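You operate a simulated robot arm through the tools that you are given. There is no shell and no other tool. Be economical: measure what you need, move in short steps, check, and stop when the job is done.

The job below is to be done with a simulated two-armed robot. You get a single attempt, and the scene is never put back.

TASK
On the steel counter left of the hob, fold the striped towel in half, so that its two short edges meet.
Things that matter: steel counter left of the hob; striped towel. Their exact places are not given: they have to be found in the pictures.

Only the result counts: the job must be done as asked and must still hold three seconds after the hand-in. Knocking over, shifting, dropping, spilling or breaking anything else fails it. Flat cloth is picked up by pressing the open fingertips on it (5 to 10 N) and closing them slowly along it; thin cloth reads only 2 to 8 mm in the jaws.

THE ROBOT
Two 7-joint arms with two-finger parallel grippers on one trunk, on a base that drives. Base frame: it is fixed to the floor where the robot stands at the start and does not move with it; the origin is under the middle of the robot, x ahead of it, y to its left, z up; the surface under the hand at the start is at about z = 85. Lengths are in cm, angles in degrees, forces in N, time in s.
The left shoulder is at the start at [7, 17.7, 112], the right one opposite. With the tool pointing down near the work surface each hand reaches from about 30 to 74 cm from the robot's upright axis, wherever it stands, measured 20 degrees to its own side. Places, roughly: steel counter left of the hob [70, -10, 80]. Payload 3.43 kg a hand.
Tool frame (each hand has its own): the origin (TCP) lies between the finger pads and is the grasp point; the fingertips stand 3 cm ahead of it; z points along the fingers, y is the line along which they close. Largest opening 9.4 cm; finger width 2.8, thickness 1; the body of the gripper, 5 by 9.6 cm, starts 5.5 cm behind the TCP.
Orientation is told as [roll, pitch, yaw] about the base's x, y, z axes, in that order, counted from this pose: with the fingers straight down and closing along the base's y, the tool's x points along the base's -x, its y along +y and its z along -z.

THE INTERFACE
- The arms move only by the tool nudge_tool. It takes "left_plan", "right_plan" or both (then of equal length, played together; a hand with none holds still); each is a list of rows, each a list of 7 numbers: the turn, a rotation vector about the tool's x, y, z in degrees, then the shift along the tool's x, y, z in cm, then the closure, from 0 (fully open) to 1 (shut). In form: [[rx, ry, rz, x, y, z, grip], ...]. A call has 1 to 8 rows; each row is the pose to reach, as a shift and turn from the pose commanded when the call began, along the tool's axes at that moment. Each row takes 0.2 s and may step no farther than 5 cm and 8.6 degrees from the row before; otherwise, or with a gripper value out of range, the whole call is refused. A pose out of reach is approached as far as the arm can. The call stops where the force on the tool passes 40 N (or 10 N more than at its start, if that is more) or the arm is blocked; 0.2 s more then pass. Each finger travels about 15.3 cm/s and halts on what it meets, pressing with about 28 N; the grip force reading is that of the motor and also rises with nothing between the fingers. The clock runs only during rows and for 0.2 s after the last one: add rows that repeat a pose to give the fingers time. It gives the time, the measured TCP pose, the force on the tool (base axes), the opening and the grip force at its end, in the units of the frame above (readings bear some noise), with the torque about the TCP (base axes, N m) and any sound that the robot's microphone picked up.
- Cameras (640 x 400 px; columns grow to the right, rows downward): "scene" is now at [12.04, -0.82, 140.87]; the picture's right is [-0.11, -0.99, -0.00], its down [-0.82, 0.09, -0.57] and it looks along [0.57, -0.07, -0.82] (base axes); focal length 255 px, centre (320, 200). "left" rides on the left gripper at [7.6, -1.4, -10.3] in its tool frame; the picture's right is [0.18, 0.98, 0.00], its down [-0.75, 0.14, -0.64] and it looks along [-0.63, 0.12, 0.77] (tool axes); focal length 243 px, centre (320, 200). "right" rides on the right gripper at [7.6, 1.4, -10.3] in its tool frame; the picture's right is [-0.18, 0.98, 0.00], its down [-0.75, -0.14, -0.64] and it looks along [-0.63, -0.12, 0.77] (tool axes); focal length 243 px, centre (320, 200).
- capture(camera): a new picture of that camera. It takes no simulated time.
- move_column(by): slides the trunk up (or, below 0, down) by that many cm; the arms and the scene camera ride with it, the base frame stays. It gives what a move gives, with no picture.
- base_move(legs): drives the robot by 1 to 6 legs, each [ahead, turn to the left] in cm and degrees, along the robot's own axes; the way and the turn of a leg run together, so that a leg with both is an arc; at most 150 cm and 180 degrees a leg. The arms and the cameras ride along, it lands a little off, and it stops where it bumps. It gives what a move gives.
- head_to(pan, tilt): turns the head with the scene camera to pan (to the left, within 86 degrees either way) and tilt (down, from -29 to 69), counted from straight ahead of the robot. It gives what a move gives.
- probe_pixels(camera, pixels): for up to 12 pixels [column, row] of the newest picture of that camera ("zoom" is the newest enlarged one), the place [x, y, z] in the base frame of the surface seen there, good to about 0.2 cm. It takes no simulated time.
- enlarge(camera, box): a new picture of the part [left, top, right, bottom] of that camera's present view, enlarged. It takes no simulated time.
- hand_in(): hands the job in; it is judged then, once.

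Work in short steps. Measure before you move; look again where a grasp or a placing could have gone wrong, and mend it. You have 80 turns and 70 pictures in all, those below and enlarged ones among them. Open the grippers and draw the arms clear of the work before you hand the job in, unless the task says otherwise; then end with one line.

The tools are called as name(argument=value, ...) on one line, values as JSON. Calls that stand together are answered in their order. nudge_tool: Moves the arms, as the interface text tells. Its arguments: {"type":"object","properties":{"left_plan":{"type":"array","items":{"type":"array","items":{"type":"number"}}},"right_plan":{"type":"array","items":{"type":"array","items":{"type":"number"}}}},"required":[]} The other tools are called the same way: move_column (by) slides the trunk up or down; base_move (legs) drives the base; head_to (pan, tilt) turns the head that bears the scene camera; capture (camera) takes a picture; probe_pixels (camera, pixels) gives the place of the surface under pixels of a picture; enlarge (camera, box) takes an enlarged picture of a part of a camera's view; hand_in () hands the job in.

At the start:

```text
clock: 0.0
left_tool_pos: [54.7, 15.45, 101.27]
left_ee_rot: [0.0, 0.0, 0.1]
left_wrist_force: [-0.8, 0.7, -0.3]
left_torque: [-0.01, 0.0, 0.04]
left_width: 9.4
left_grasp_force: 0.1
right_tool_pos: [39.37, -27.14, 107.95]
right_ee_rot: [-0.1, -0.2, 0.1]
right_wrist_force: [0.2, 0.5, 0.8]
right_torque: [0.0, 0.0, -0.01]
right_width: 9.42
right_grasp_force: 0.1
trunk travel left (down, up): [-70.0, 14.0]
robot x, y, heading: [-0.13, 0.02, -0.2]
head pan, tilt: [-6.5, 55.2]
```

scene: 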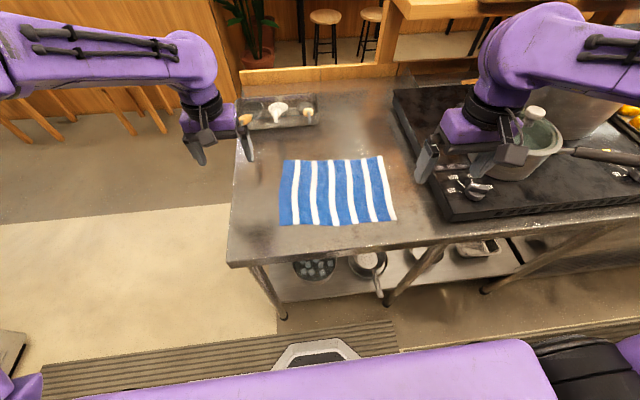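
right: 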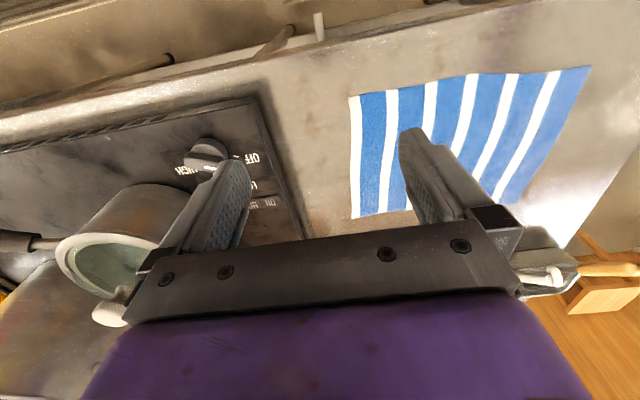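
left: 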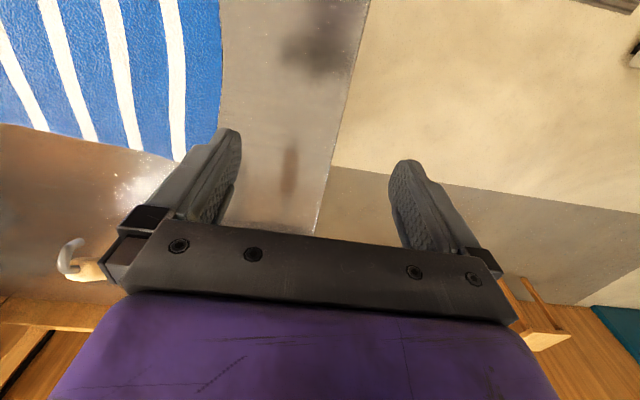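

The towel's corners show in the scene view near (284,159), (382,156), (396,220), (279,225). I measure them and the counter.

probe_pixels(camera="scene", pixels=[[285, 160], [381, 157], [395, 219], [280, 224], [335, 190], [260, 200], [232, 262], [410, 200], [440, 215], [245, 120], [318, 122], [370, 240]])

enlarge(camera="scene", box=[220, 90, 480, 270])

```text
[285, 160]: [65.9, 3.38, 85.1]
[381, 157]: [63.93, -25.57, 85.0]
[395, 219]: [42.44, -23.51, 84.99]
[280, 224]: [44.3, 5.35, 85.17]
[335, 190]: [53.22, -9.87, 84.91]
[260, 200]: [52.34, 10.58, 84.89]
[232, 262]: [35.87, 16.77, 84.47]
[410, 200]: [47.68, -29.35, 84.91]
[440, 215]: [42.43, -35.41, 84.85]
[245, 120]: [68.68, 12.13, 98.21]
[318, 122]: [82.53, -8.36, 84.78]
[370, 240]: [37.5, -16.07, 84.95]
```

```text
2.22 times, centred on (350, 180) of scene
```

zoom: 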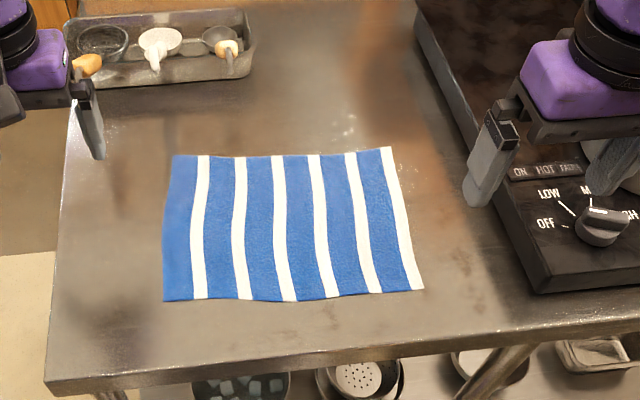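

The towel's short edges are the left one (x 44–66, y≈4) and the right one (y≈-25). The best stance is at the counter's left end facing -y, so I check the floor over there.

head_to(pan=55, tilt=40)

capture(camera="scene")

probe_pixels(camera="scene", pixels=[[100, 100], [200, 100], [320, 100], [450, 100], [320, 200], [450, 200], [550, 200], [320, 300], [450, 300], [600, 250], [550, 100], [100, 200]])

```text
clock: 1.3
left_tool_pos: [54.51, 15.44, 101.21]
left_ee_rot: [0.1, -0.1, 0.1]
left_wrist_force: [0.3, 0.7, -0.4]
left_torque: [0.01, -0.02, 0.05]
left_width: 9.39
left_grasp_force: 0.1
right_tool_pos: [39.35, -27.22, 107.93]
right_ee_rot: [0.0, 0.0, 0.1]
right_wrist_force: [-0.2, -0.4, 0.6]
right_torque: [0.01, 0.01, -0.01]
right_width: 9.41
right_grasp_force: 0.1
trunk travel left (down, up): [-70.0, 14.0]
robot x, y, heading: [0.25, -0.09, 0.0]
head pan, tilt: [55.0, 40.0]
```

```text
65 pictures are left
```

scene: 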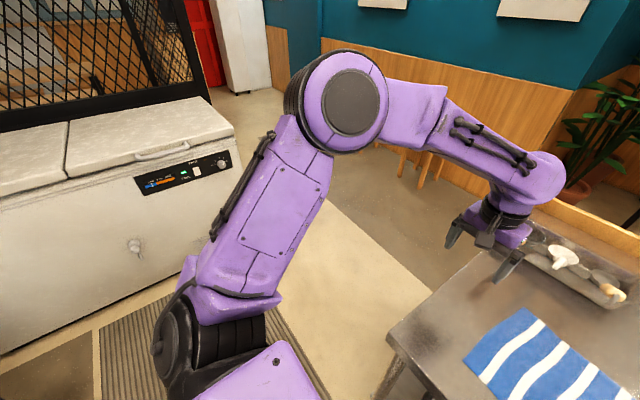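

```text
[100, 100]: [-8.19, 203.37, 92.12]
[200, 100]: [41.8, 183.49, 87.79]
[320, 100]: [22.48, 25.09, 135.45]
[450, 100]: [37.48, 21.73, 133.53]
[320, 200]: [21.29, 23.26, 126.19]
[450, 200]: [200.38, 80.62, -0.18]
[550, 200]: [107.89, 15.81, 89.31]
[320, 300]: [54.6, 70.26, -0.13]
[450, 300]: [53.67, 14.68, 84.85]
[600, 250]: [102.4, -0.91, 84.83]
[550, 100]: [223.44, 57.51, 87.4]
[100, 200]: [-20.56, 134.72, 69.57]
```

The floor left of the counter is free (freezer begins near y≈130). I raise the trunk for clearance and turn left first.

move_column(by=12)

base_move(legs=[[0, 90], [62, 0], [0, -90]])

head_to(pan=-35, tilt=50)

capture(camera="scene")

```text
clock: 2.8
left_tool_pos: [54.7, 15.37, 113.21]
left_ee_rot: [0.0, 0.0, 0.0]
left_wrist_force: [0.3, -0.5, 0.2]
left_torque: [0.0, 0.02, -0.01]
left_width: 9.4
left_grasp_force: 0.0
right_tool_pos: [39.3, -27.34, 119.93]
right_ee_rot: [0.0, 0.0, 0.1]
right_wrist_force: [0.0, 0.5, -0.2]
right_torque: [0.0, 0.0, 0.01]
right_width: 9.43
right_grasp_force: 0.1
trunk travel left (down, up): [-82.0, 2.0]
robot x, y, heading: [-0.2, 0.07, -0.2]
head pan, tilt: [55.0, 40.0]
```

```text
clock: 13.9
left_tool_pos: [54.49, 77.44, 113.26]
left_ee_rot: [0.1, 0.1, 0.7]
left_wrist_force: [-0.1, 0.5, -0.4]
left_torque: [0.01, -0.01, -0.01]
left_width: 9.4
left_grasp_force: 0.2
right_tool_pos: [39.78, 34.65, 120.08]
right_ee_rot: [0.0, 0.0, 0.8]
right_wrist_force: [0.0, 0.8, 0.2]
right_torque: [0.01, 0.01, 0.0]
right_width: 9.41
right_grasp_force: 0.0
trunk travel left (down, up): [-82.0, 2.0]
robot x, y, heading: [0.0, 61.03, 0.5]
head pan, tilt: [55.0, 40.0]
```

```text
clock: 15.5
left_tool_pos: [54.58, 77.47, 113.27]
left_ee_rot: [0.1, 0.1, 0.7]
left_wrist_force: [0.8, -0.1, -1.0]
left_torque: [0.0, 0.04, 0.03]
left_width: 9.39
left_grasp_force: 0.1
right_tool_pos: [39.84, 34.65, 120.02]
right_ee_rot: [-0.1, -0.1, 0.8]
right_wrist_force: [0.0, 0.4, -0.7]
right_torque: [0.0, 0.02, 0.04]
right_width: 9.41
right_grasp_force: 0.0
trunk travel left (down, up): [-82.0, 2.0]
robot x, y, heading: [0.29, 61.33, 0.6]
head pan, tilt: [-35.0, 50.0]
```

```text
64 pictures are left
```

scene: 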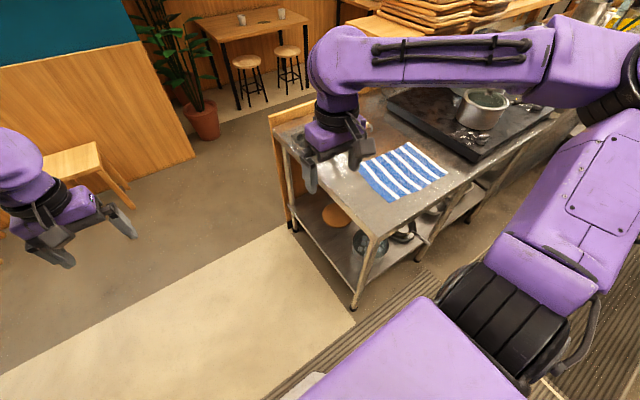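

The way ahead is clear. Drive 58 ahead, then turn right to face the towel along its long axis.

base_move(legs=[[58, 0], [0, -94.3]])

head_to(pan=0, tilt=55)

capture(camera="scene")

```text
clock: 22.8
left_tool_pos: [70.98, 7.04, 113.26]
left_ee_rot: [0.0, 0.0, -92.4]
left_wrist_force: [0.5, -0.1, 0.2]
left_torque: [-0.06, 0.02, -0.02]
left_width: 9.39
left_grasp_force: 0.2
right_tool_pos: [29.0, 23.92, 120.0]
right_ee_rot: [0.0, 0.0, -92.4]
right_wrist_force: [0.4, 0.7, -0.9]
right_torque: [0.02, 0.0, -0.04]
right_width: 9.42
right_grasp_force: 0.1
trunk travel left (down, up): [-82.0, 2.0]
robot x, y, heading: [57.69, 62.06, -92.6]
head pan, tilt: [-35.0, 50.0]
```

```text
clock: 23.8
left_tool_pos: [70.9, 7.01, 113.2]
left_ee_rot: [0.1, 0.0, -92.5]
left_wrist_force: [-0.4, 0.6, -0.5]
left_torque: [-0.02, -0.04, 0.02]
left_width: 9.39
left_grasp_force: 0.1
right_tool_pos: [29.03, 23.99, 120.0]
right_ee_rot: [0.0, 0.0, -92.4]
right_wrist_force: [-0.6, 0.2, -0.4]
right_torque: [0.04, -0.04, 0.02]
right_width: 9.41
right_grasp_force: 0.1
trunk travel left (down, up): [-82.0, 2.0]
robot x, y, heading: [57.65, 62.04, -92.3]
head pan, tilt: [0.0, 55.0]
```

```text
63 pictures are left
```

scene: 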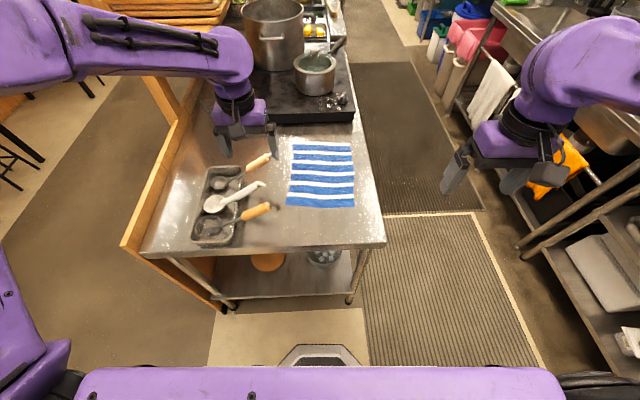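

I measure the towel, tray handles, base nose and counter edge.

probe_pixels(camera="scene", pixels=[[288, 205], [354, 206], [352, 144], [294, 142], [268, 208], [262, 186], [270, 158], [322, 347], [300, 250], [232, 245], [215, 205], [320, 300]])

enlarge(camera="scene", box=[180, 100, 400, 260])

```text
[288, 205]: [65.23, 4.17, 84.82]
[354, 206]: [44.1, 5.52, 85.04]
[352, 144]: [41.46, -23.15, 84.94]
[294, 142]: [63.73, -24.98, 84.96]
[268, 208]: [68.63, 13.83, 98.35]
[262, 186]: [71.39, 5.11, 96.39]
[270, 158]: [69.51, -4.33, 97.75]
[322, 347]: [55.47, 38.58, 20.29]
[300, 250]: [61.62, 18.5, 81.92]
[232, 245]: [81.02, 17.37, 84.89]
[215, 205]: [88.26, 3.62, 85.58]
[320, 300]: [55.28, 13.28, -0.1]
```

```text
2.50 times, centred on (290, 180) of scene
```

zoom: 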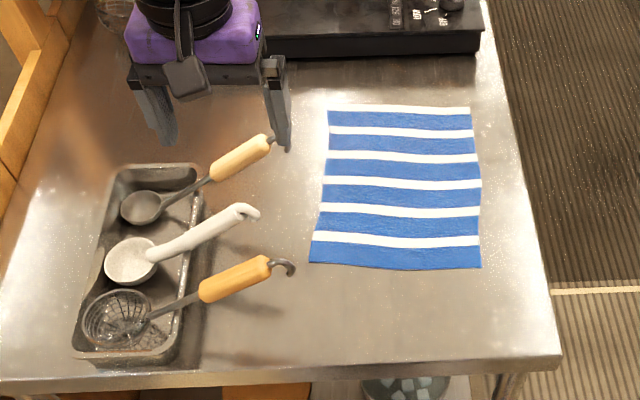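

The tray's handles overhang toward x≈68 at z≈98, so the left grip must stay near x≤60. Base nose is at y≈38.6 and the counter edge is y≈17.5, so I drive 16 ahead.

base_move(legs=[[16, -1.3]])

capture(camera="scene")

```text
clock: 25.2
left_tool_pos: [68.75, -9.07, 113.34]
left_ee_rot: [0.0, -0.2, -93.7]
left_wrist_force: [0.3, -0.1, 0.2]
left_torque: [0.0, 0.02, -0.03]
left_width: 9.39
left_grasp_force: 0.1
right_tool_pos: [27.15, 8.85, 120.11]
right_ee_rot: [0.0, -0.2, -93.6]
right_wrist_force: [-0.2, -0.7, -0.1]
right_torque: [0.0, 0.02, -0.01]
right_width: 9.41
right_grasp_force: 0.0
trunk travel left (down, up): [-82.0, 2.0]
robot x, y, heading: [56.64, 45.9, -93.8]
head pan, tilt: [0.0, 55.0]
```

```text
61 pictures are left
```

scene: 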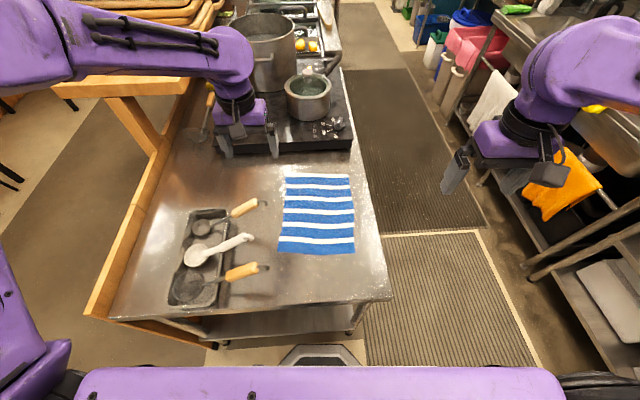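

No bump. I bring both hands above the left short edge: left to about (59.5, 3.4), right to about (46.8, 4.1), fingers at 4 cm.

nudge_tool(left_plan=[[0, 0, 0, 0.5, -4, 0, 0.3], [0, 0, 0, 2, -8, 0, 0.57], [0, 0, 0, 5, -10, 0, 0.57], [0, 0, 0, 9, -10, 0, 0.57], [0, 0, 0, 11.9, -10, 0, 0.57], [0, 0, 0, 11.9, -10, 0, 0.57]], right_plan=[[0, 0, 0, -0.7, 4, 0, 0.3], [0, 0, 0, -1.4, 8, 0, 0.57], [0, 0, 0, -2.1, 12, 0, 0.57], [0, 0, 0, -2.8, 16, 0, 0.57], [0, 0, 0, -3.5, 19.9, 0, 0.57], [0, 0, 0, -3.5, 19.9, 0, 0.57]])

move_column(by=-10)

capture(camera="scene")

capture(camera="left")

capture(camera="right")

```text
clock: 26.6
left_tool_pos: [59.4, 3.0, 113.22]
left_ee_rot: [0.1, -0.1, -93.6]
left_wrist_force: [0.3, -0.4, 0.0]
left_torque: [0.04, -0.05, 0.0]
left_width: 4.05
left_grasp_force: 0.1
right_tool_pos: [46.69, 3.73, 119.89]
right_ee_rot: [0.1, 0.0, -93.7]
right_wrist_force: [0.3, 0.5, 0.2]
right_torque: [0.06, -0.02, 0.0]
right_width: 4.07
right_grasp_force: 0.0
trunk travel left (down, up): [-82.0, 2.0]
robot x, y, heading: [56.92, 46.19, -93.9]
head pan, tilt: [0.0, 55.0]
```

```text
clock: 27.9
left_tool_pos: [59.57, 3.12, 103.23]
left_ee_rot: [0.1, -0.2, -93.6]
left_wrist_force: [-0.3, 0.2, 0.2]
left_torque: [0.0, -0.01, 0.03]
left_width: 4.04
left_grasp_force: 0.1
right_tool_pos: [46.8, 3.93, 110.0]
right_ee_rot: [-0.1, -0.1, -93.6]
right_wrist_force: [1.0, -0.6, -0.3]
right_torque: [0.02, 0.01, 0.0]
right_width: 4.02
right_grasp_force: 0.0
trunk travel left (down, up): [-72.0, 12.0]
robot x, y, heading: [57.33, 45.9, -93.8]
head pan, tilt: [0.0, 55.0]
```

```text
60 pictures are left
```

scene: 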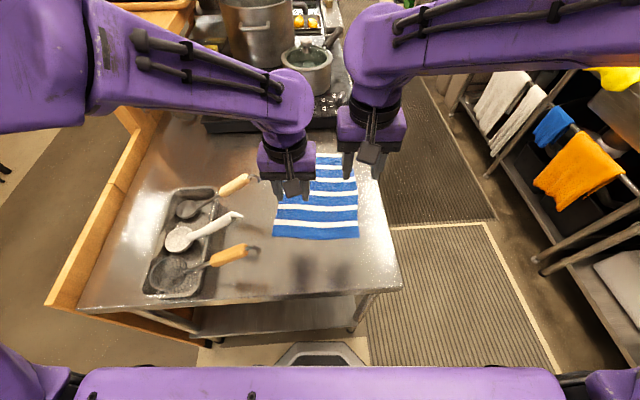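

```text
59 pictures are left
```

left: 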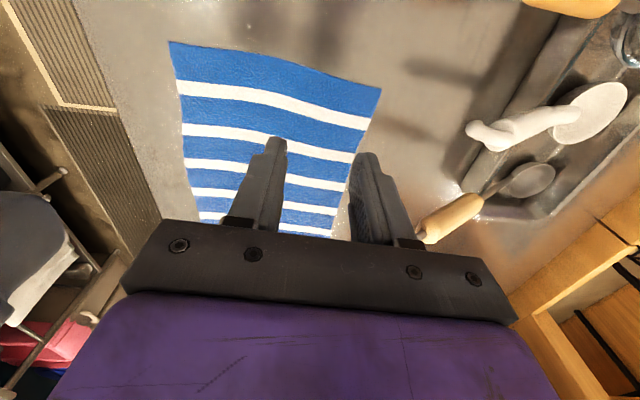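

```text
58 pictures are left
```

right: 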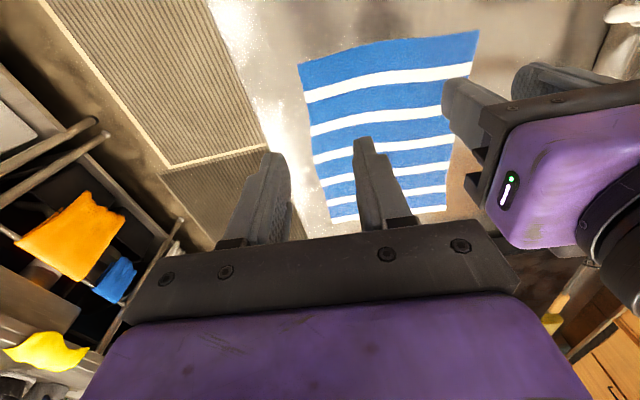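

Both hands are clear of the handles. I descend both to about 2.5 cm above contact.

nudge_tool(left_plan=[[0, 0, 0, 0, 0, 3, 0.57], [0, 0, 0, 0, 0, 6, 0.57], [0, 0, 0, 0, 0, 9, 0.57], [0, 0, 0, 0, 0, 12, 0.57], [0, 0, 0, 0, 0, 12.7, 0.57], [0, 0, 0, 0, 0, 12.7, 0.57]], right_plan=[[0, 0, 0, 0, 0, 4, 0.57], [0, 0, 0, 0, 0, 8, 0.57], [0, 0, 0, 0, 0, 12, 0.57], [0, 0, 0, 0, 0, 16, 0.57], [0, 0, 0, 0, 0, 19.5, 0.57], [0, 0, 0, 0, 0, 19.5, 0.57]])

enlarge(camera="scene", box=[220, 140, 420, 290])

capture(camera="left")

capture(camera="right")

```text
clock: 29.3
left_tool_pos: [59.61, 3.19, 90.58]
left_ee_rot: [0.0, -0.2, -93.7]
left_wrist_force: [-0.3, -0.4, 0.3]
left_torque: [0.01, -0.03, -0.02]
left_width: 4.04
left_grasp_force: 0.1
right_tool_pos: [46.92, 3.99, 90.19]
right_ee_rot: [0.1, -0.1, -93.7]
right_wrist_force: [0.2, 0.5, -0.2]
right_torque: [0.03, 0.0, 0.0]
right_width: 4.04
right_grasp_force: 0.1
trunk travel left (down, up): [-72.0, 12.0]
robot x, y, heading: [56.78, 46.1, -93.6]
head pan, tilt: [0.0, 55.0]
```

```text
2.67 times, centred on (320, 215) of scene
```

zoom: 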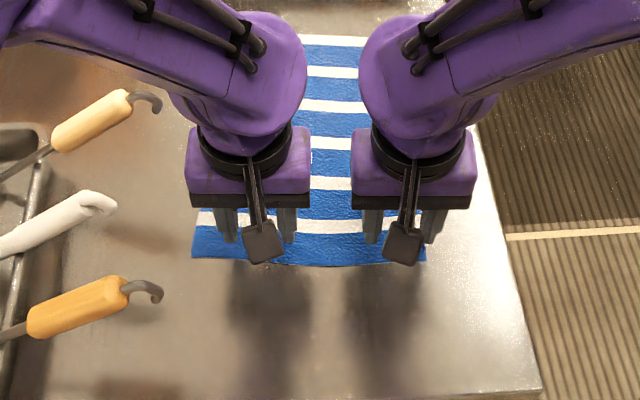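

```text
56 pictures are left
```

left: 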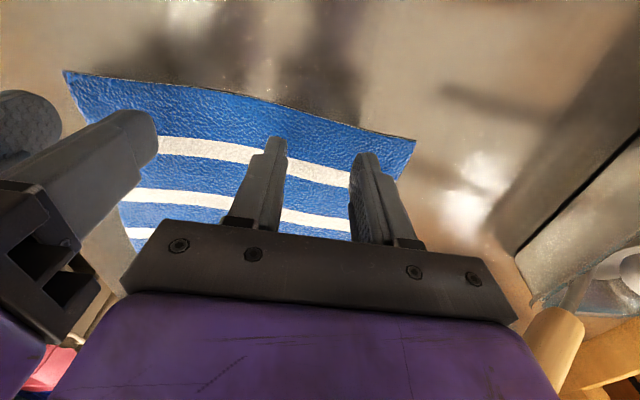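

```text
55 pictures are left
```

right: 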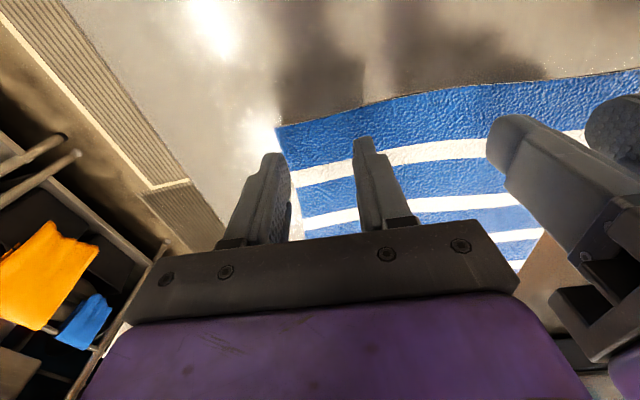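

Right hand's outer finger (265,155) is just off the cloth's side edge, so I shift it 0.8 inward, the left 0.4 outward, narrow to 3.4 cm, and descend to near contact.

nudge_tool(left_plan=[[0, 0, 0, -0.1, 0.4, 0, 0.64], [0, 0, 0, -0.1, 0.4, 1.5, 0.64], [0, 0, 0, -0.1, 0.4, 2.5, 0.64], [0, 0, 0, -0.1, 0.4, 2.5, 0.64]], right_plan=[[0, 0, 0, -0.1, 0.8, 0, 0.64], [0, 0, 0, -0.1, 0.8, 1.2, 0.64], [0, 0, 0, -0.1, 0.8, 2.1, 0.64], [0, 0, 0, -0.1, 0.8, 2.1, 0.64]])

capture(camera="right")

capture(camera="left")

```text
clock: 30.3
left_tool_pos: [59.93, 3.1, 88.19]
left_ee_rot: [0.0, -0.2, -93.8]
left_wrist_force: [1.9, -2.2, 19.8]
left_torque: [0.13, -0.16, -0.04]
left_width: 3.38
left_grasp_force: 0.1
right_tool_pos: [47.62, 3.91, 88.27]
right_ee_rot: [0.0, -0.2, -93.7]
right_wrist_force: [0.1, 0.2, 0.1]
right_torque: [0.0, -0.01, -0.02]
right_width: 3.38
right_grasp_force: 0.1
trunk travel left (down, up): [-72.0, 12.0]
robot x, y, heading: [56.83, 46.35, -93.8]
head pan, tilt: [0.0, 55.0]
```

```text
54 pictures are left
```

right: 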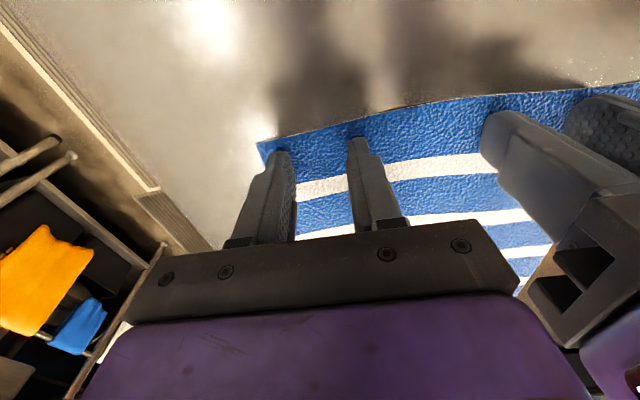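

```text
53 pictures are left
```

left: 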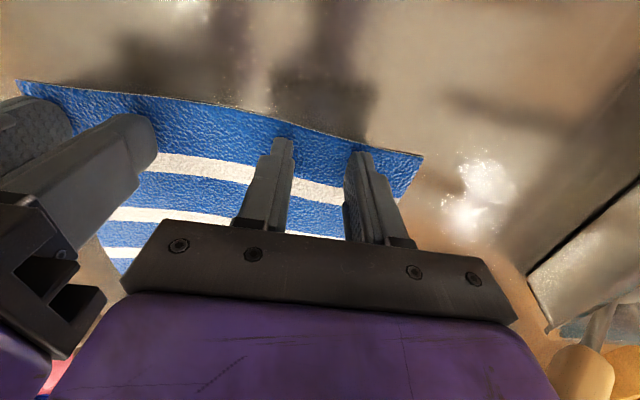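

Left presses at 20 N, right is just short. I back the left off 0.1 and lower the right 0.15.

nudge_tool(left_plan=[[0, 0, 0, 0, 0, -0.08, 0.64]], right_plan=[[0, 0, 0, 0, 0, 0.15, 0.64]])

```text
clock: 30.7
left_tool_pos: [59.95, 3.04, 88.18]
left_ee_rot: [0.0, -0.2, -93.7]
left_wrist_force: [-1.0, -2.3, 17.0]
left_torque: [0.04, -0.08, 0.03]
left_width: 3.37
left_grasp_force: 0.2
right_tool_pos: [47.72, 3.8, 88.16]
right_ee_rot: [0.1, -0.1, -93.7]
right_wrist_force: [0.2, 0.2, 1.3]
right_torque: [-0.01, 0.01, 0.02]
right_width: 3.37
right_grasp_force: 0.1
trunk travel left (down, up): [-72.0, 12.0]
robot x, y, heading: [56.67, 46.04, -93.6]
head pan, tilt: [0.0, 55.0]
```

Contact stiffness is about 35 N/cm; left up 0.25, right down 0.2 to reach ~8 N each.

nudge_tool(left_plan=[[0, 0, 0, 0, 0, -0.25, 0.64]], right_plan=[[0, 0, 0, 0, 0, 0.2, 0.64]])

```text
clock: 31.1
left_tool_pos: [60.04, 3.26, 88.32]
left_ee_rot: [0.1, 0.0, -93.7]
left_wrist_force: [-0.2, -0.3, 0.0]
left_torque: [0.0, 0.0, 0.02]
left_width: 3.38
left_grasp_force: 0.0
right_tool_pos: [47.61, 3.75, 88.19]
right_ee_rot: [0.1, -0.4, -93.7]
right_wrist_force: [-1.0, 1.9, 25.4]
right_torque: [0.28, 0.25, -0.01]
right_width: 3.39
right_grasp_force: 0.1
trunk travel left (down, up): [-72.0, 12.0]
robot x, y, heading: [56.66, 46.15, -93.7]
head pan, tilt: [0.0, 55.0]
```

Stiffer than thought; small corrections: left down 0.13, right up 0.12.

nudge_tool(left_plan=[[0, 0, 0, 0, 0, 0.13, 0.64]], right_plan=[[0, 0, 0, 0, 0, -0.12, 0.64]])

```text
clock: 31.5
left_tool_pos: [59.9, 3.2, 88.29]
left_ee_rot: [0.0, -0.1, -93.7]
left_wrist_force: [0.0, 0.2, 0.1]
left_torque: [0.0, -0.02, 0.0]
left_width: 3.36
left_grasp_force: 0.0
right_tool_pos: [47.62, 3.76, 88.09]
right_ee_rot: [0.1, -0.2, -93.7]
right_wrist_force: [0.0, 0.2, 21.2]
right_torque: [0.11, 0.23, 0.01]
right_width: 3.38
right_grasp_force: 0.0
trunk travel left (down, up): [-72.0, 12.0]
robot x, y, heading: [56.66, 46.25, -93.7]
head pan, tilt: [0.0, 55.0]
```

Left still off, right at 21 N; another small correction.

nudge_tool(left_plan=[[0, 0, 0, 0, 0, 0.09, 0.64]], right_plan=[[0, 0, 0, 0, 0, -0.1, 0.64]])

```text
clock: 31.9
left_tool_pos: [60.05, 2.98, 88.13]
left_ee_rot: [-0.1, -0.1, -93.6]
left_wrist_force: [-0.7, 1.4, 4.0]
left_torque: [0.05, -0.04, 0.0]
left_width: 3.4
left_grasp_force: 0.0
right_tool_pos: [47.68, 3.89, 88.14]
right_ee_rot: [0.0, -0.1, -93.6]
right_wrist_force: [0.8, -1.7, 11.1]
right_torque: [0.0, 0.06, 0.03]
right_width: 3.38
right_grasp_force: 0.0
trunk travel left (down, up): [-72.0, 12.0]
robot x, y, heading: [57.12, 46.51, -93.7]
head pan, tilt: [0.0, 55.0]
```

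Good: left 4 N, right 11 N. Now close slowly with a touch more press on the left.

nudge_tool(left_plan=[[0, 0, 0, 0, 0, 0.04, 0.69], [0, 0, 0, 0, 0, 0.04, 0.74], [0, 0, 0, 0, 0, 0.04, 0.79], [0, 0, 0, 0, 0, 0.04, 0.84], [0, 0, 0, 0, 0, 0.04, 0.89], [0, 0, 0, 0, 0, 0.04, 0.94], [0, 0, 0, 0, 0, 0.04, 1], [0, 0, 0, 0, 0, 0.04, 1]], right_plan=[[0, 0, 0, 0, 0, -0.02, 0.69], [0, 0, 0, 0, 0, -0.02, 0.74], [0, 0, 0, 0, 0, -0.02, 0.79], [0, 0, 0, 0, 0, -0.02, 0.84], [0, 0, 0, 0, 0, -0.02, 0.89], [0, 0, 0, 0, 0, -0.02, 0.94], [0, 0, 0, 0, 0, -0.02, 1], [0, 0, 0, 0, 0, -0.02, 1]])

capture(camera="right")

capture(camera="left")

```text
clock: 33.7
left_tool_pos: [59.94, 3.03, 88.1]
left_ee_rot: [0.0, -0.2, -93.7]
left_wrist_force: [0.4, -0.9, 17.8]
left_torque: [0.11, -0.02, 0.01]
left_width: 0.23
left_grasp_force: 28.3
right_tool_pos: [47.63, 3.76, 88.18]
right_ee_rot: [0.0, -0.2, -93.6]
right_wrist_force: [-0.2, -0.3, 2.6]
right_torque: [0.02, -0.04, -0.03]
right_width: 0.0
right_grasp_force: 28.1
trunk travel left (down, up): [-72.0, 12.0]
robot x, y, heading: [56.86, 45.94, -93.7]
head pan, tilt: [0.0, 55.0]
```

```text
52 pictures are left
```

right: 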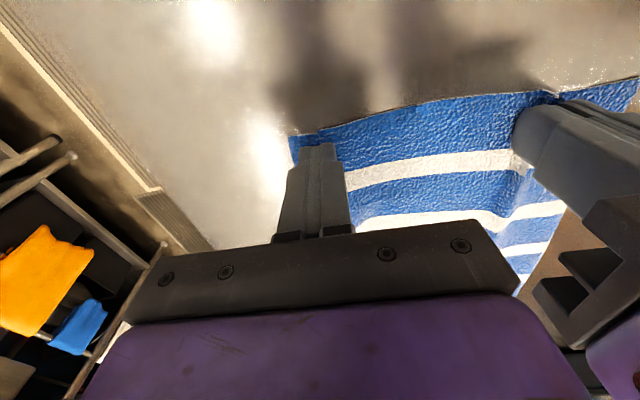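

```text
51 pictures are left
```

left: 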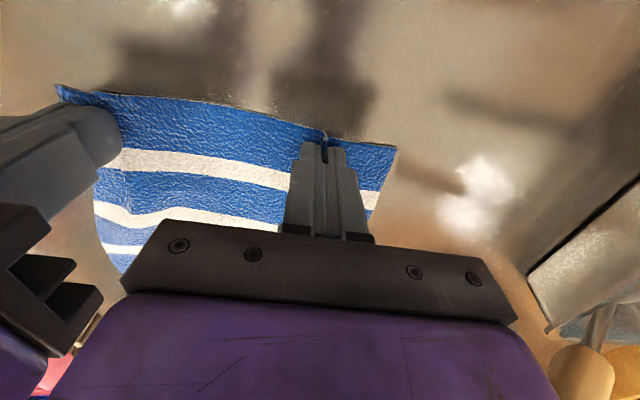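

Left holds cloth (0.23 cm); right closed empty, cloth having slid in ~1.2 cm. I lift the right slightly, open to 3 cm, shift 0.6 inward and press again.

nudge_tool(right_plan=[[0, 0, 0, 0, 0, -0.8, 1], [0, 0, 0, 0, 0.3, -0.8, 0.68], [0, 0, 0, 0, 0.6, -0.8, 0.68], [0, 0, 0, 0, 0.6, -0.3, 0.68], [0, 0, 0, 0, 0.6, 0.05, 0.68], [0, 0, 0, 0, 0.6, 0.05, 0.68]])

capture(camera="right")

```text
clock: 35.1
left_tool_pos: [59.92, 3.07, 88.05]
left_ee_rot: [-0.1, -0.2, -93.7]
left_wrist_force: [0.0, -1.1, 19.4]
left_torque: [0.11, -0.05, 0.0]
left_width: 0.22
left_grasp_force: 27.6
right_tool_pos: [48.18, 3.88, 88.25]
right_ee_rot: [0.0, -0.1, -93.6]
right_wrist_force: [-0.1, -0.6, 1.2]
right_torque: [0.04, -0.02, 0.0]
right_width: 3.0
right_grasp_force: 0.0
trunk travel left (down, up): [-72.0, 12.0]
robot x, y, heading: [56.65, 45.98, -93.8]
head pan, tilt: [0.0, 55.0]
```

```text
50 pictures are left
```

right: 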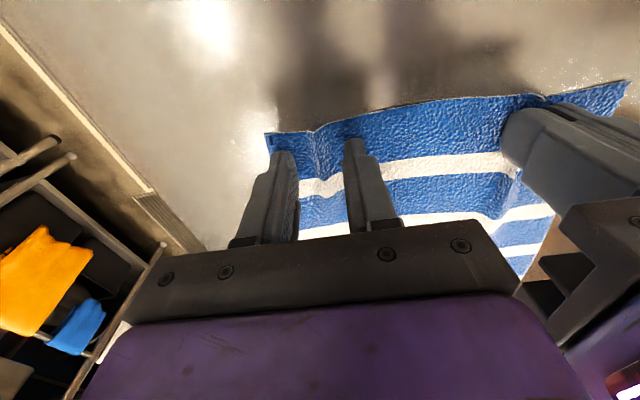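

Both fingers are on the cloth with a small ridge between them. Press 0.1 deeper and close slowly.

nudge_tool(right_plan=[[0, 0, 0, 0, 0, 0.1, 0.68], [0, 0, 0, 0, 0, 0.12, 0.73], [0, 0, 0, 0, 0, 0.12, 0.78], [0, 0, 0, 0, 0, 0.12, 0.83], [0, 0, 0, 0, 0, 0.12, 0.88], [0, 0, 0, 0, 0, 0.12, 0.94], [0, 0, 0, 0, 0, 0.12, 1], [0, 0, 0, 0, 0, 0.12, 1]])

capture(camera="right")

```text
clock: 36.9
left_tool_pos: [59.9, 3.32, 88.03]
left_ee_rot: [0.0, -0.2, -93.8]
left_wrist_force: [-11.9, 1.5, 4.7]
left_torque: [0.11, 0.35, -0.01]
left_width: 0.23
left_grasp_force: 28.1
right_tool_pos: [48.35, 3.89, 88.05]
right_ee_rot: [0.1, -0.3, -93.7]
right_wrist_force: [15.2, -1.9, 26.5]
right_torque: [-0.18, -0.43, 0.05]
right_width: 0.18
right_grasp_force: 27.6
trunk travel left (down, up): [-72.0, 12.0]
robot x, y, heading: [56.85, 46.08, -93.7]
head pan, tilt: [0.0, 55.0]
```

```text
49 pictures are left
```

right: 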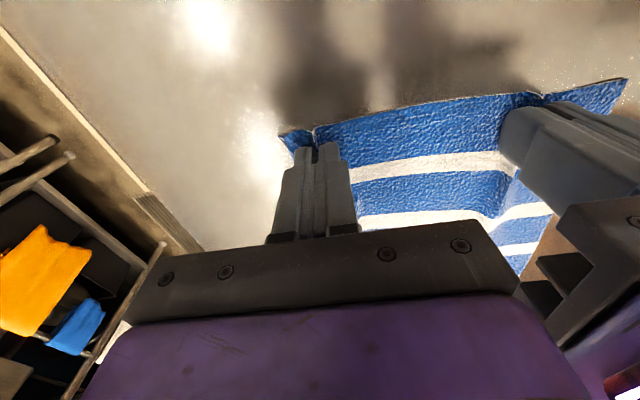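

Both hands hold cloth (0.23 and 0.18 cm). I ease the pull between them and raise the edge along the first half of an arc.

nudge_tool(left_plan=[[0, 0, 0, -0.3, -0.15, -2, 1], [0, 0, 0, -1, -0.15, -4, 1], [0, 0, 0, -2.2, -0.15, -6, 1], [0, 0, 0, -4, -0.15, -8, 1], [0, 0, 0, -6, -0.15, -9.5, 1], [0, 0, 0, -8, -0.15, -10.6, 1], [0, 0, 0, -10.5, -0.15, -11.3, 1], [0, 0, 0, -13, -0.15, -11.5, 1]], right_plan=[[0, 0, 0, -0.3, 0.15, -2, 1], [0, 0, 0, -1, 0.15, -4, 1], [0, 0, 0, -2.2, 0.15, -6, 1], [0, 0, 0, -4, 0.15, -8, 1], [0, 0, 0, -6, 0.15, -9.5, 1], [0, 0, 0, -8, 0.15, -10.6, 1], [0, 0, 0, -10.5, 0.15, -11.3, 1], [0, 0, 0, -13, 0.15, -11.5, 1]])

capture(camera="scene")

capture(camera="left")

capture(camera="right")

```text
clock: 38.7
left_tool_pos: [59.02, -10.13, 99.57]
left_ee_rot: [-0.1, 0.1, -93.8]
left_wrist_force: [-5.4, -0.4, -0.2]
left_torque: [0.03, 0.17, 0.01]
left_width: 0.21
left_grasp_force: 28.1
right_tool_pos: [47.46, -9.54, 99.42]
right_ee_rot: [0.0, 0.1, -93.7]
right_wrist_force: [5.7, -0.6, -0.7]
right_torque: [0.03, -0.2, -0.01]
right_width: 0.2
right_grasp_force: 27.9
trunk travel left (down, up): [-72.0, 12.0]
robot x, y, heading: [57.15, 46.24, -93.4]
head pan, tilt: [0.0, 55.0]
```

```text
48 pictures are left
```

scene: 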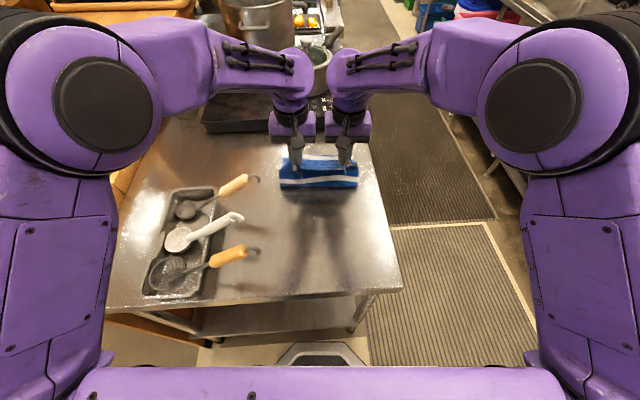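

```text
47 pictures are left
```

left: 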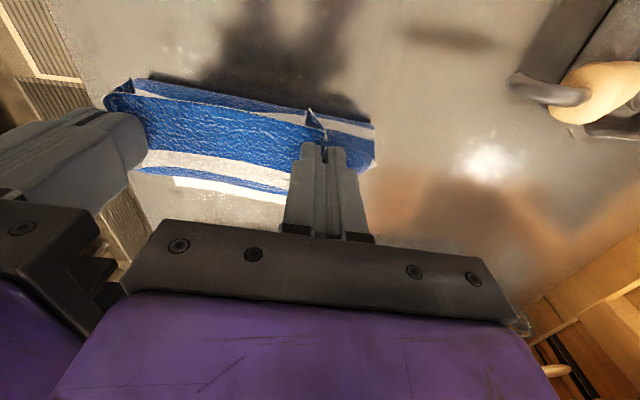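

```text
46 pictures are left
```

right: 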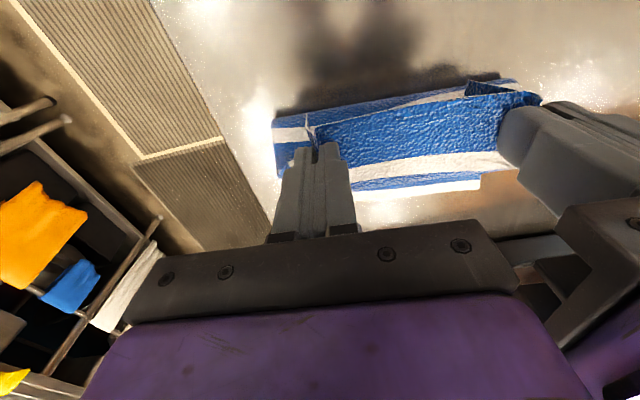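

The towel hangs folded nicely. I probe the far short edge for the target.

probe_pixels(camera="left", pixels=[[180, 188], [230, 197], [280, 202], [205, 193], [370, 160], [365, 110]])

probe_pixels(camera="right", pixels=[[365, 198], [420, 192], [470, 188], [480, 183], [278, 130], [282, 165]])

enlarge(camera="scene", box=[250, 100, 390, 220])

```text
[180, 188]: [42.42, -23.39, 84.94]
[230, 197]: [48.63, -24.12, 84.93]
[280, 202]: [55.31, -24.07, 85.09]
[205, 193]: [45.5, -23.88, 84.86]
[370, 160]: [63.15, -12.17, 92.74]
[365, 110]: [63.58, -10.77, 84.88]
```

```text
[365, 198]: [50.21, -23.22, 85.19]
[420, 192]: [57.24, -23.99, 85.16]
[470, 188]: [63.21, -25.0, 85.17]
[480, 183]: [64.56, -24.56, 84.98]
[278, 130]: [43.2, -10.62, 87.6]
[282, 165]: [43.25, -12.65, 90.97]
```

```text
3.33 times, centred on (320, 160) of scene
```

zoom: 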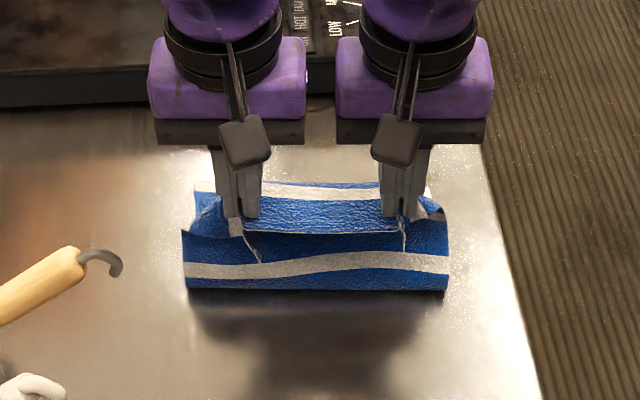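

The far edge is undisturbed (y≈-23.3 to -25). I finish the arc, tilting the fingers forward to 45° so the held edge comes down over the far edge.

nudge_tool(left_plan=[[0, -8, 0, -2.5, 0, 0.6, 1], [0, -16, 0, -5, 0, 1.8, 1], [0, -24, 0, -7.5, 0, 3.6, 1], [0, -32, 0, -9.8, 0, 5.8, 1], [0, -40, 0, -11.8, 0, 8, 1], [0, -45, 0, -13.2, 0, 9.6, 1], [0, -45, 0, -13.2, 0, 9.6, 1]], right_plan=[[0, -8, 0, -2.5, 0, 0.6, 1], [0, -16, 0, -5, 0, 1.8, 1], [0, -24, 0, -7.5, 0, 3.6, 1], [0, -32, 0, -9.8, 0, 5.8, 1], [0, -40, 0, -11.8, 0, 8, 1], [0, -45, 0, -13.1, 0, 9.6, 1], [0, -45, 0, -13.1, 0, 9.6, 1]])

enlarge(camera="scene", box=[230, 80, 410, 220])

capture(camera="left")

capture(camera="right")

```text
clock: 40.3
left_tool_pos: [58.2, -23.11, 89.79]
left_ee_rot: [0.0, -44.9, -93.7]
left_wrist_force: [-7.1, 0.1, -0.1]
left_torque: [-0.03, 0.14, -0.14]
left_width: 0.22
left_grasp_force: 28.2
right_tool_pos: [46.59, -22.36, 89.79]
right_ee_rot: [0.0, -45.0, -93.7]
right_wrist_force: [7.1, -0.8, -0.3]
right_torque: [-0.02, -0.15, 0.18]
right_width: 0.23
right_grasp_force: 27.9
trunk travel left (down, up): [-72.0, 12.0]
robot x, y, heading: [57.03, 46.12, -93.7]
head pan, tilt: [0.0, 55.0]
```

```text
2.86 times, centred on (320, 150) of scene
```

zoom: 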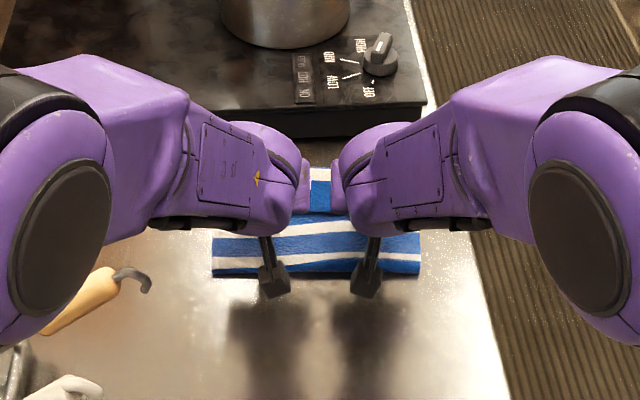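

```text
43 pictures are left
```

left: 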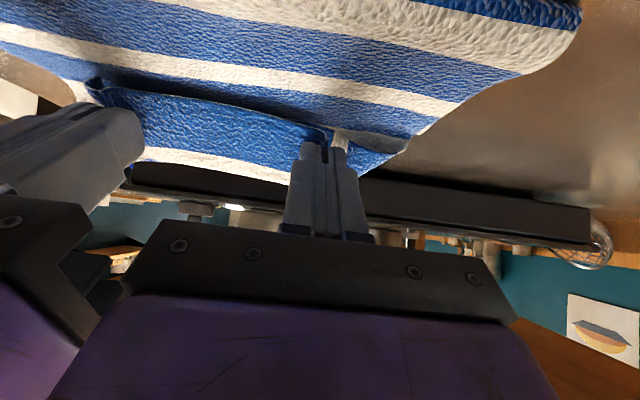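

```text
42 pictures are left
```

right: 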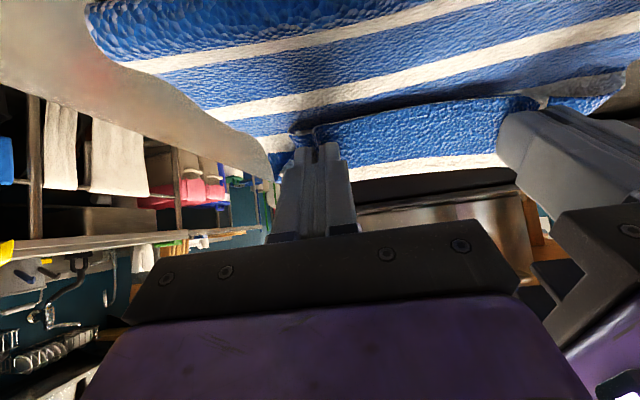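

The held strip is wrapped back around the fingertips. I'll raise the hands back/up so the towel slopes taut from the fold, with more forward tilt, to let the edge fall forward on release.

nudge_tool(left_plan=[[0, -5, 0, 0.2, 0, -2.5, 1], [0, -10, 0, 0.9, 0, -4.8, 1], [0, -15, 0, 1.56, 0, -6.8, 1], [0, -15, 0, 1.56, 0, -6.8, 1]], right_plan=[[0, -5, 0, 0.2, 0, -2.5, 1], [0, -10, 0, 0.9, 0, -4.8, 1], [0, -15, 0, 1.56, 0, -6.8, 1], [0, -15, 0, 1.56, 0, -6.8, 1]])

enlarge(camera="scene", box=[230, 80, 410, 220])

capture(camera="left")

```text
clock: 41.3
left_tool_pos: [58.51, -17.21, 93.81]
left_ee_rot: [0.1, -60.0, -93.9]
left_wrist_force: [-1.5, 0.1, 0.4]
left_torque: [-0.02, 0.01, -0.04]
left_width: 0.23
left_grasp_force: 28.1
right_tool_pos: [47.14, -16.58, 93.74]
right_ee_rot: [0.0, -60.1, -93.5]
right_wrist_force: [0.4, -0.7, -0.3]
right_torque: [0.02, 0.01, 0.03]
right_width: 0.21
right_grasp_force: 28.0
trunk travel left (down, up): [-72.0, 12.0]
robot x, y, heading: [56.93, 46.39, -93.6]
head pan, tilt: [0.0, 55.0]
```

```text
2.86 times, centred on (320, 150) of scene
```

zoom: 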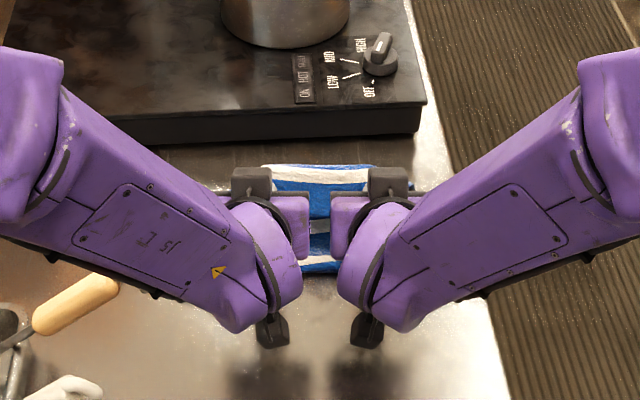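

```text
40 pictures are left
```

left: 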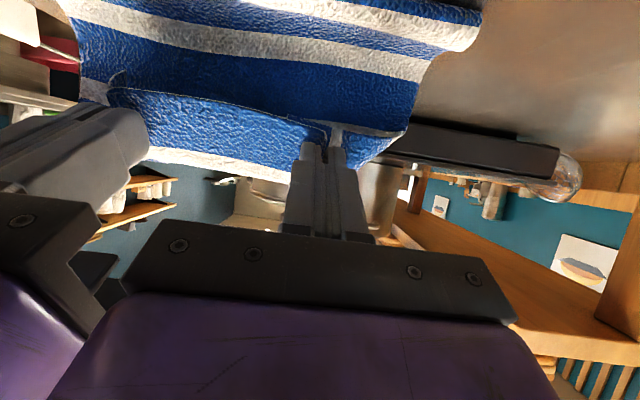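

The edge now points down below the tips with the body trailing. I release by opening to 4 cm.

nudge_tool(left_plan=[[0, 0, 0, 0, 0, 0, 0.57], [0, 0, 0, 0, 0, 0, 0.57], [0, 0, 0, 0, 0, 0, 0.57]], right_plan=[[0, 0, 0, 0, 0, 0, 0.57], [0, 0, 0, 0, 0, 0, 0.57], [0, 0, 0, 0, 0, 0, 0.57]])

capture(camera="left")

capture(camera="right")

enlarge(camera="scene", box=[230, 80, 410, 220])

```text
clock: 42.1
left_tool_pos: [58.39, -17.2, 93.74]
left_ee_rot: [0.0, -60.1, -93.7]
left_wrist_force: [-0.4, -0.2, -0.1]
left_torque: [0.04, -0.02, -0.02]
left_width: 4.04
left_grasp_force: 0.1
right_tool_pos: [47.03, -16.6, 93.68]
right_ee_rot: [0.0, -60.0, -93.7]
right_wrist_force: [0.6, 1.1, 0.3]
right_torque: [-0.02, 0.02, -0.01]
right_width: 4.03
right_grasp_force: 0.1
trunk travel left (down, up): [-72.0, 12.0]
robot x, y, heading: [56.44, 46.05, -93.7]
head pan, tilt: [0.0, 55.0]
```

```text
39 pictures are left
```

left: 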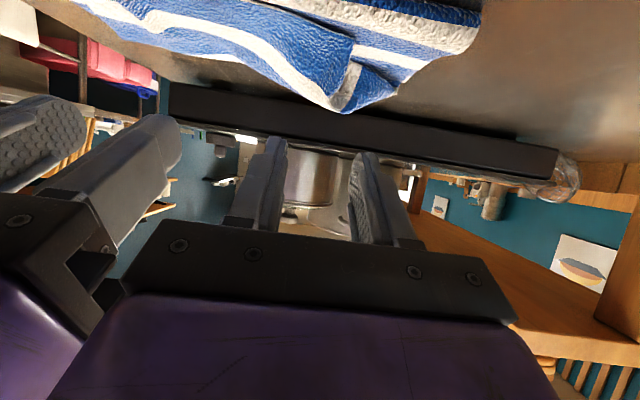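

```text
38 pictures are left
```

right: 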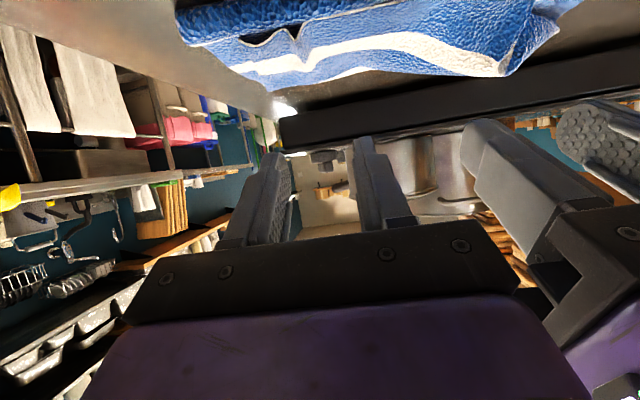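

```text
2.86 times, centred on (320, 150) of scene
```

zoom: 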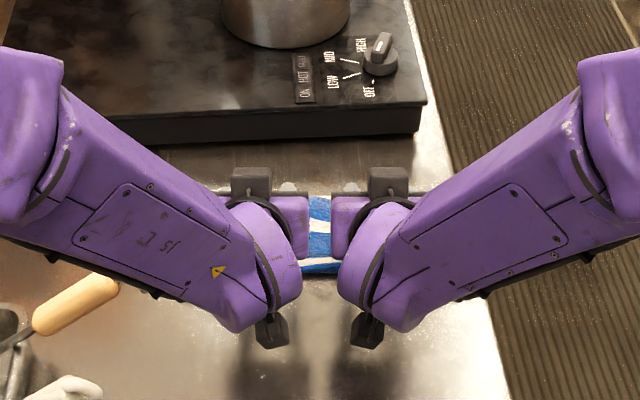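

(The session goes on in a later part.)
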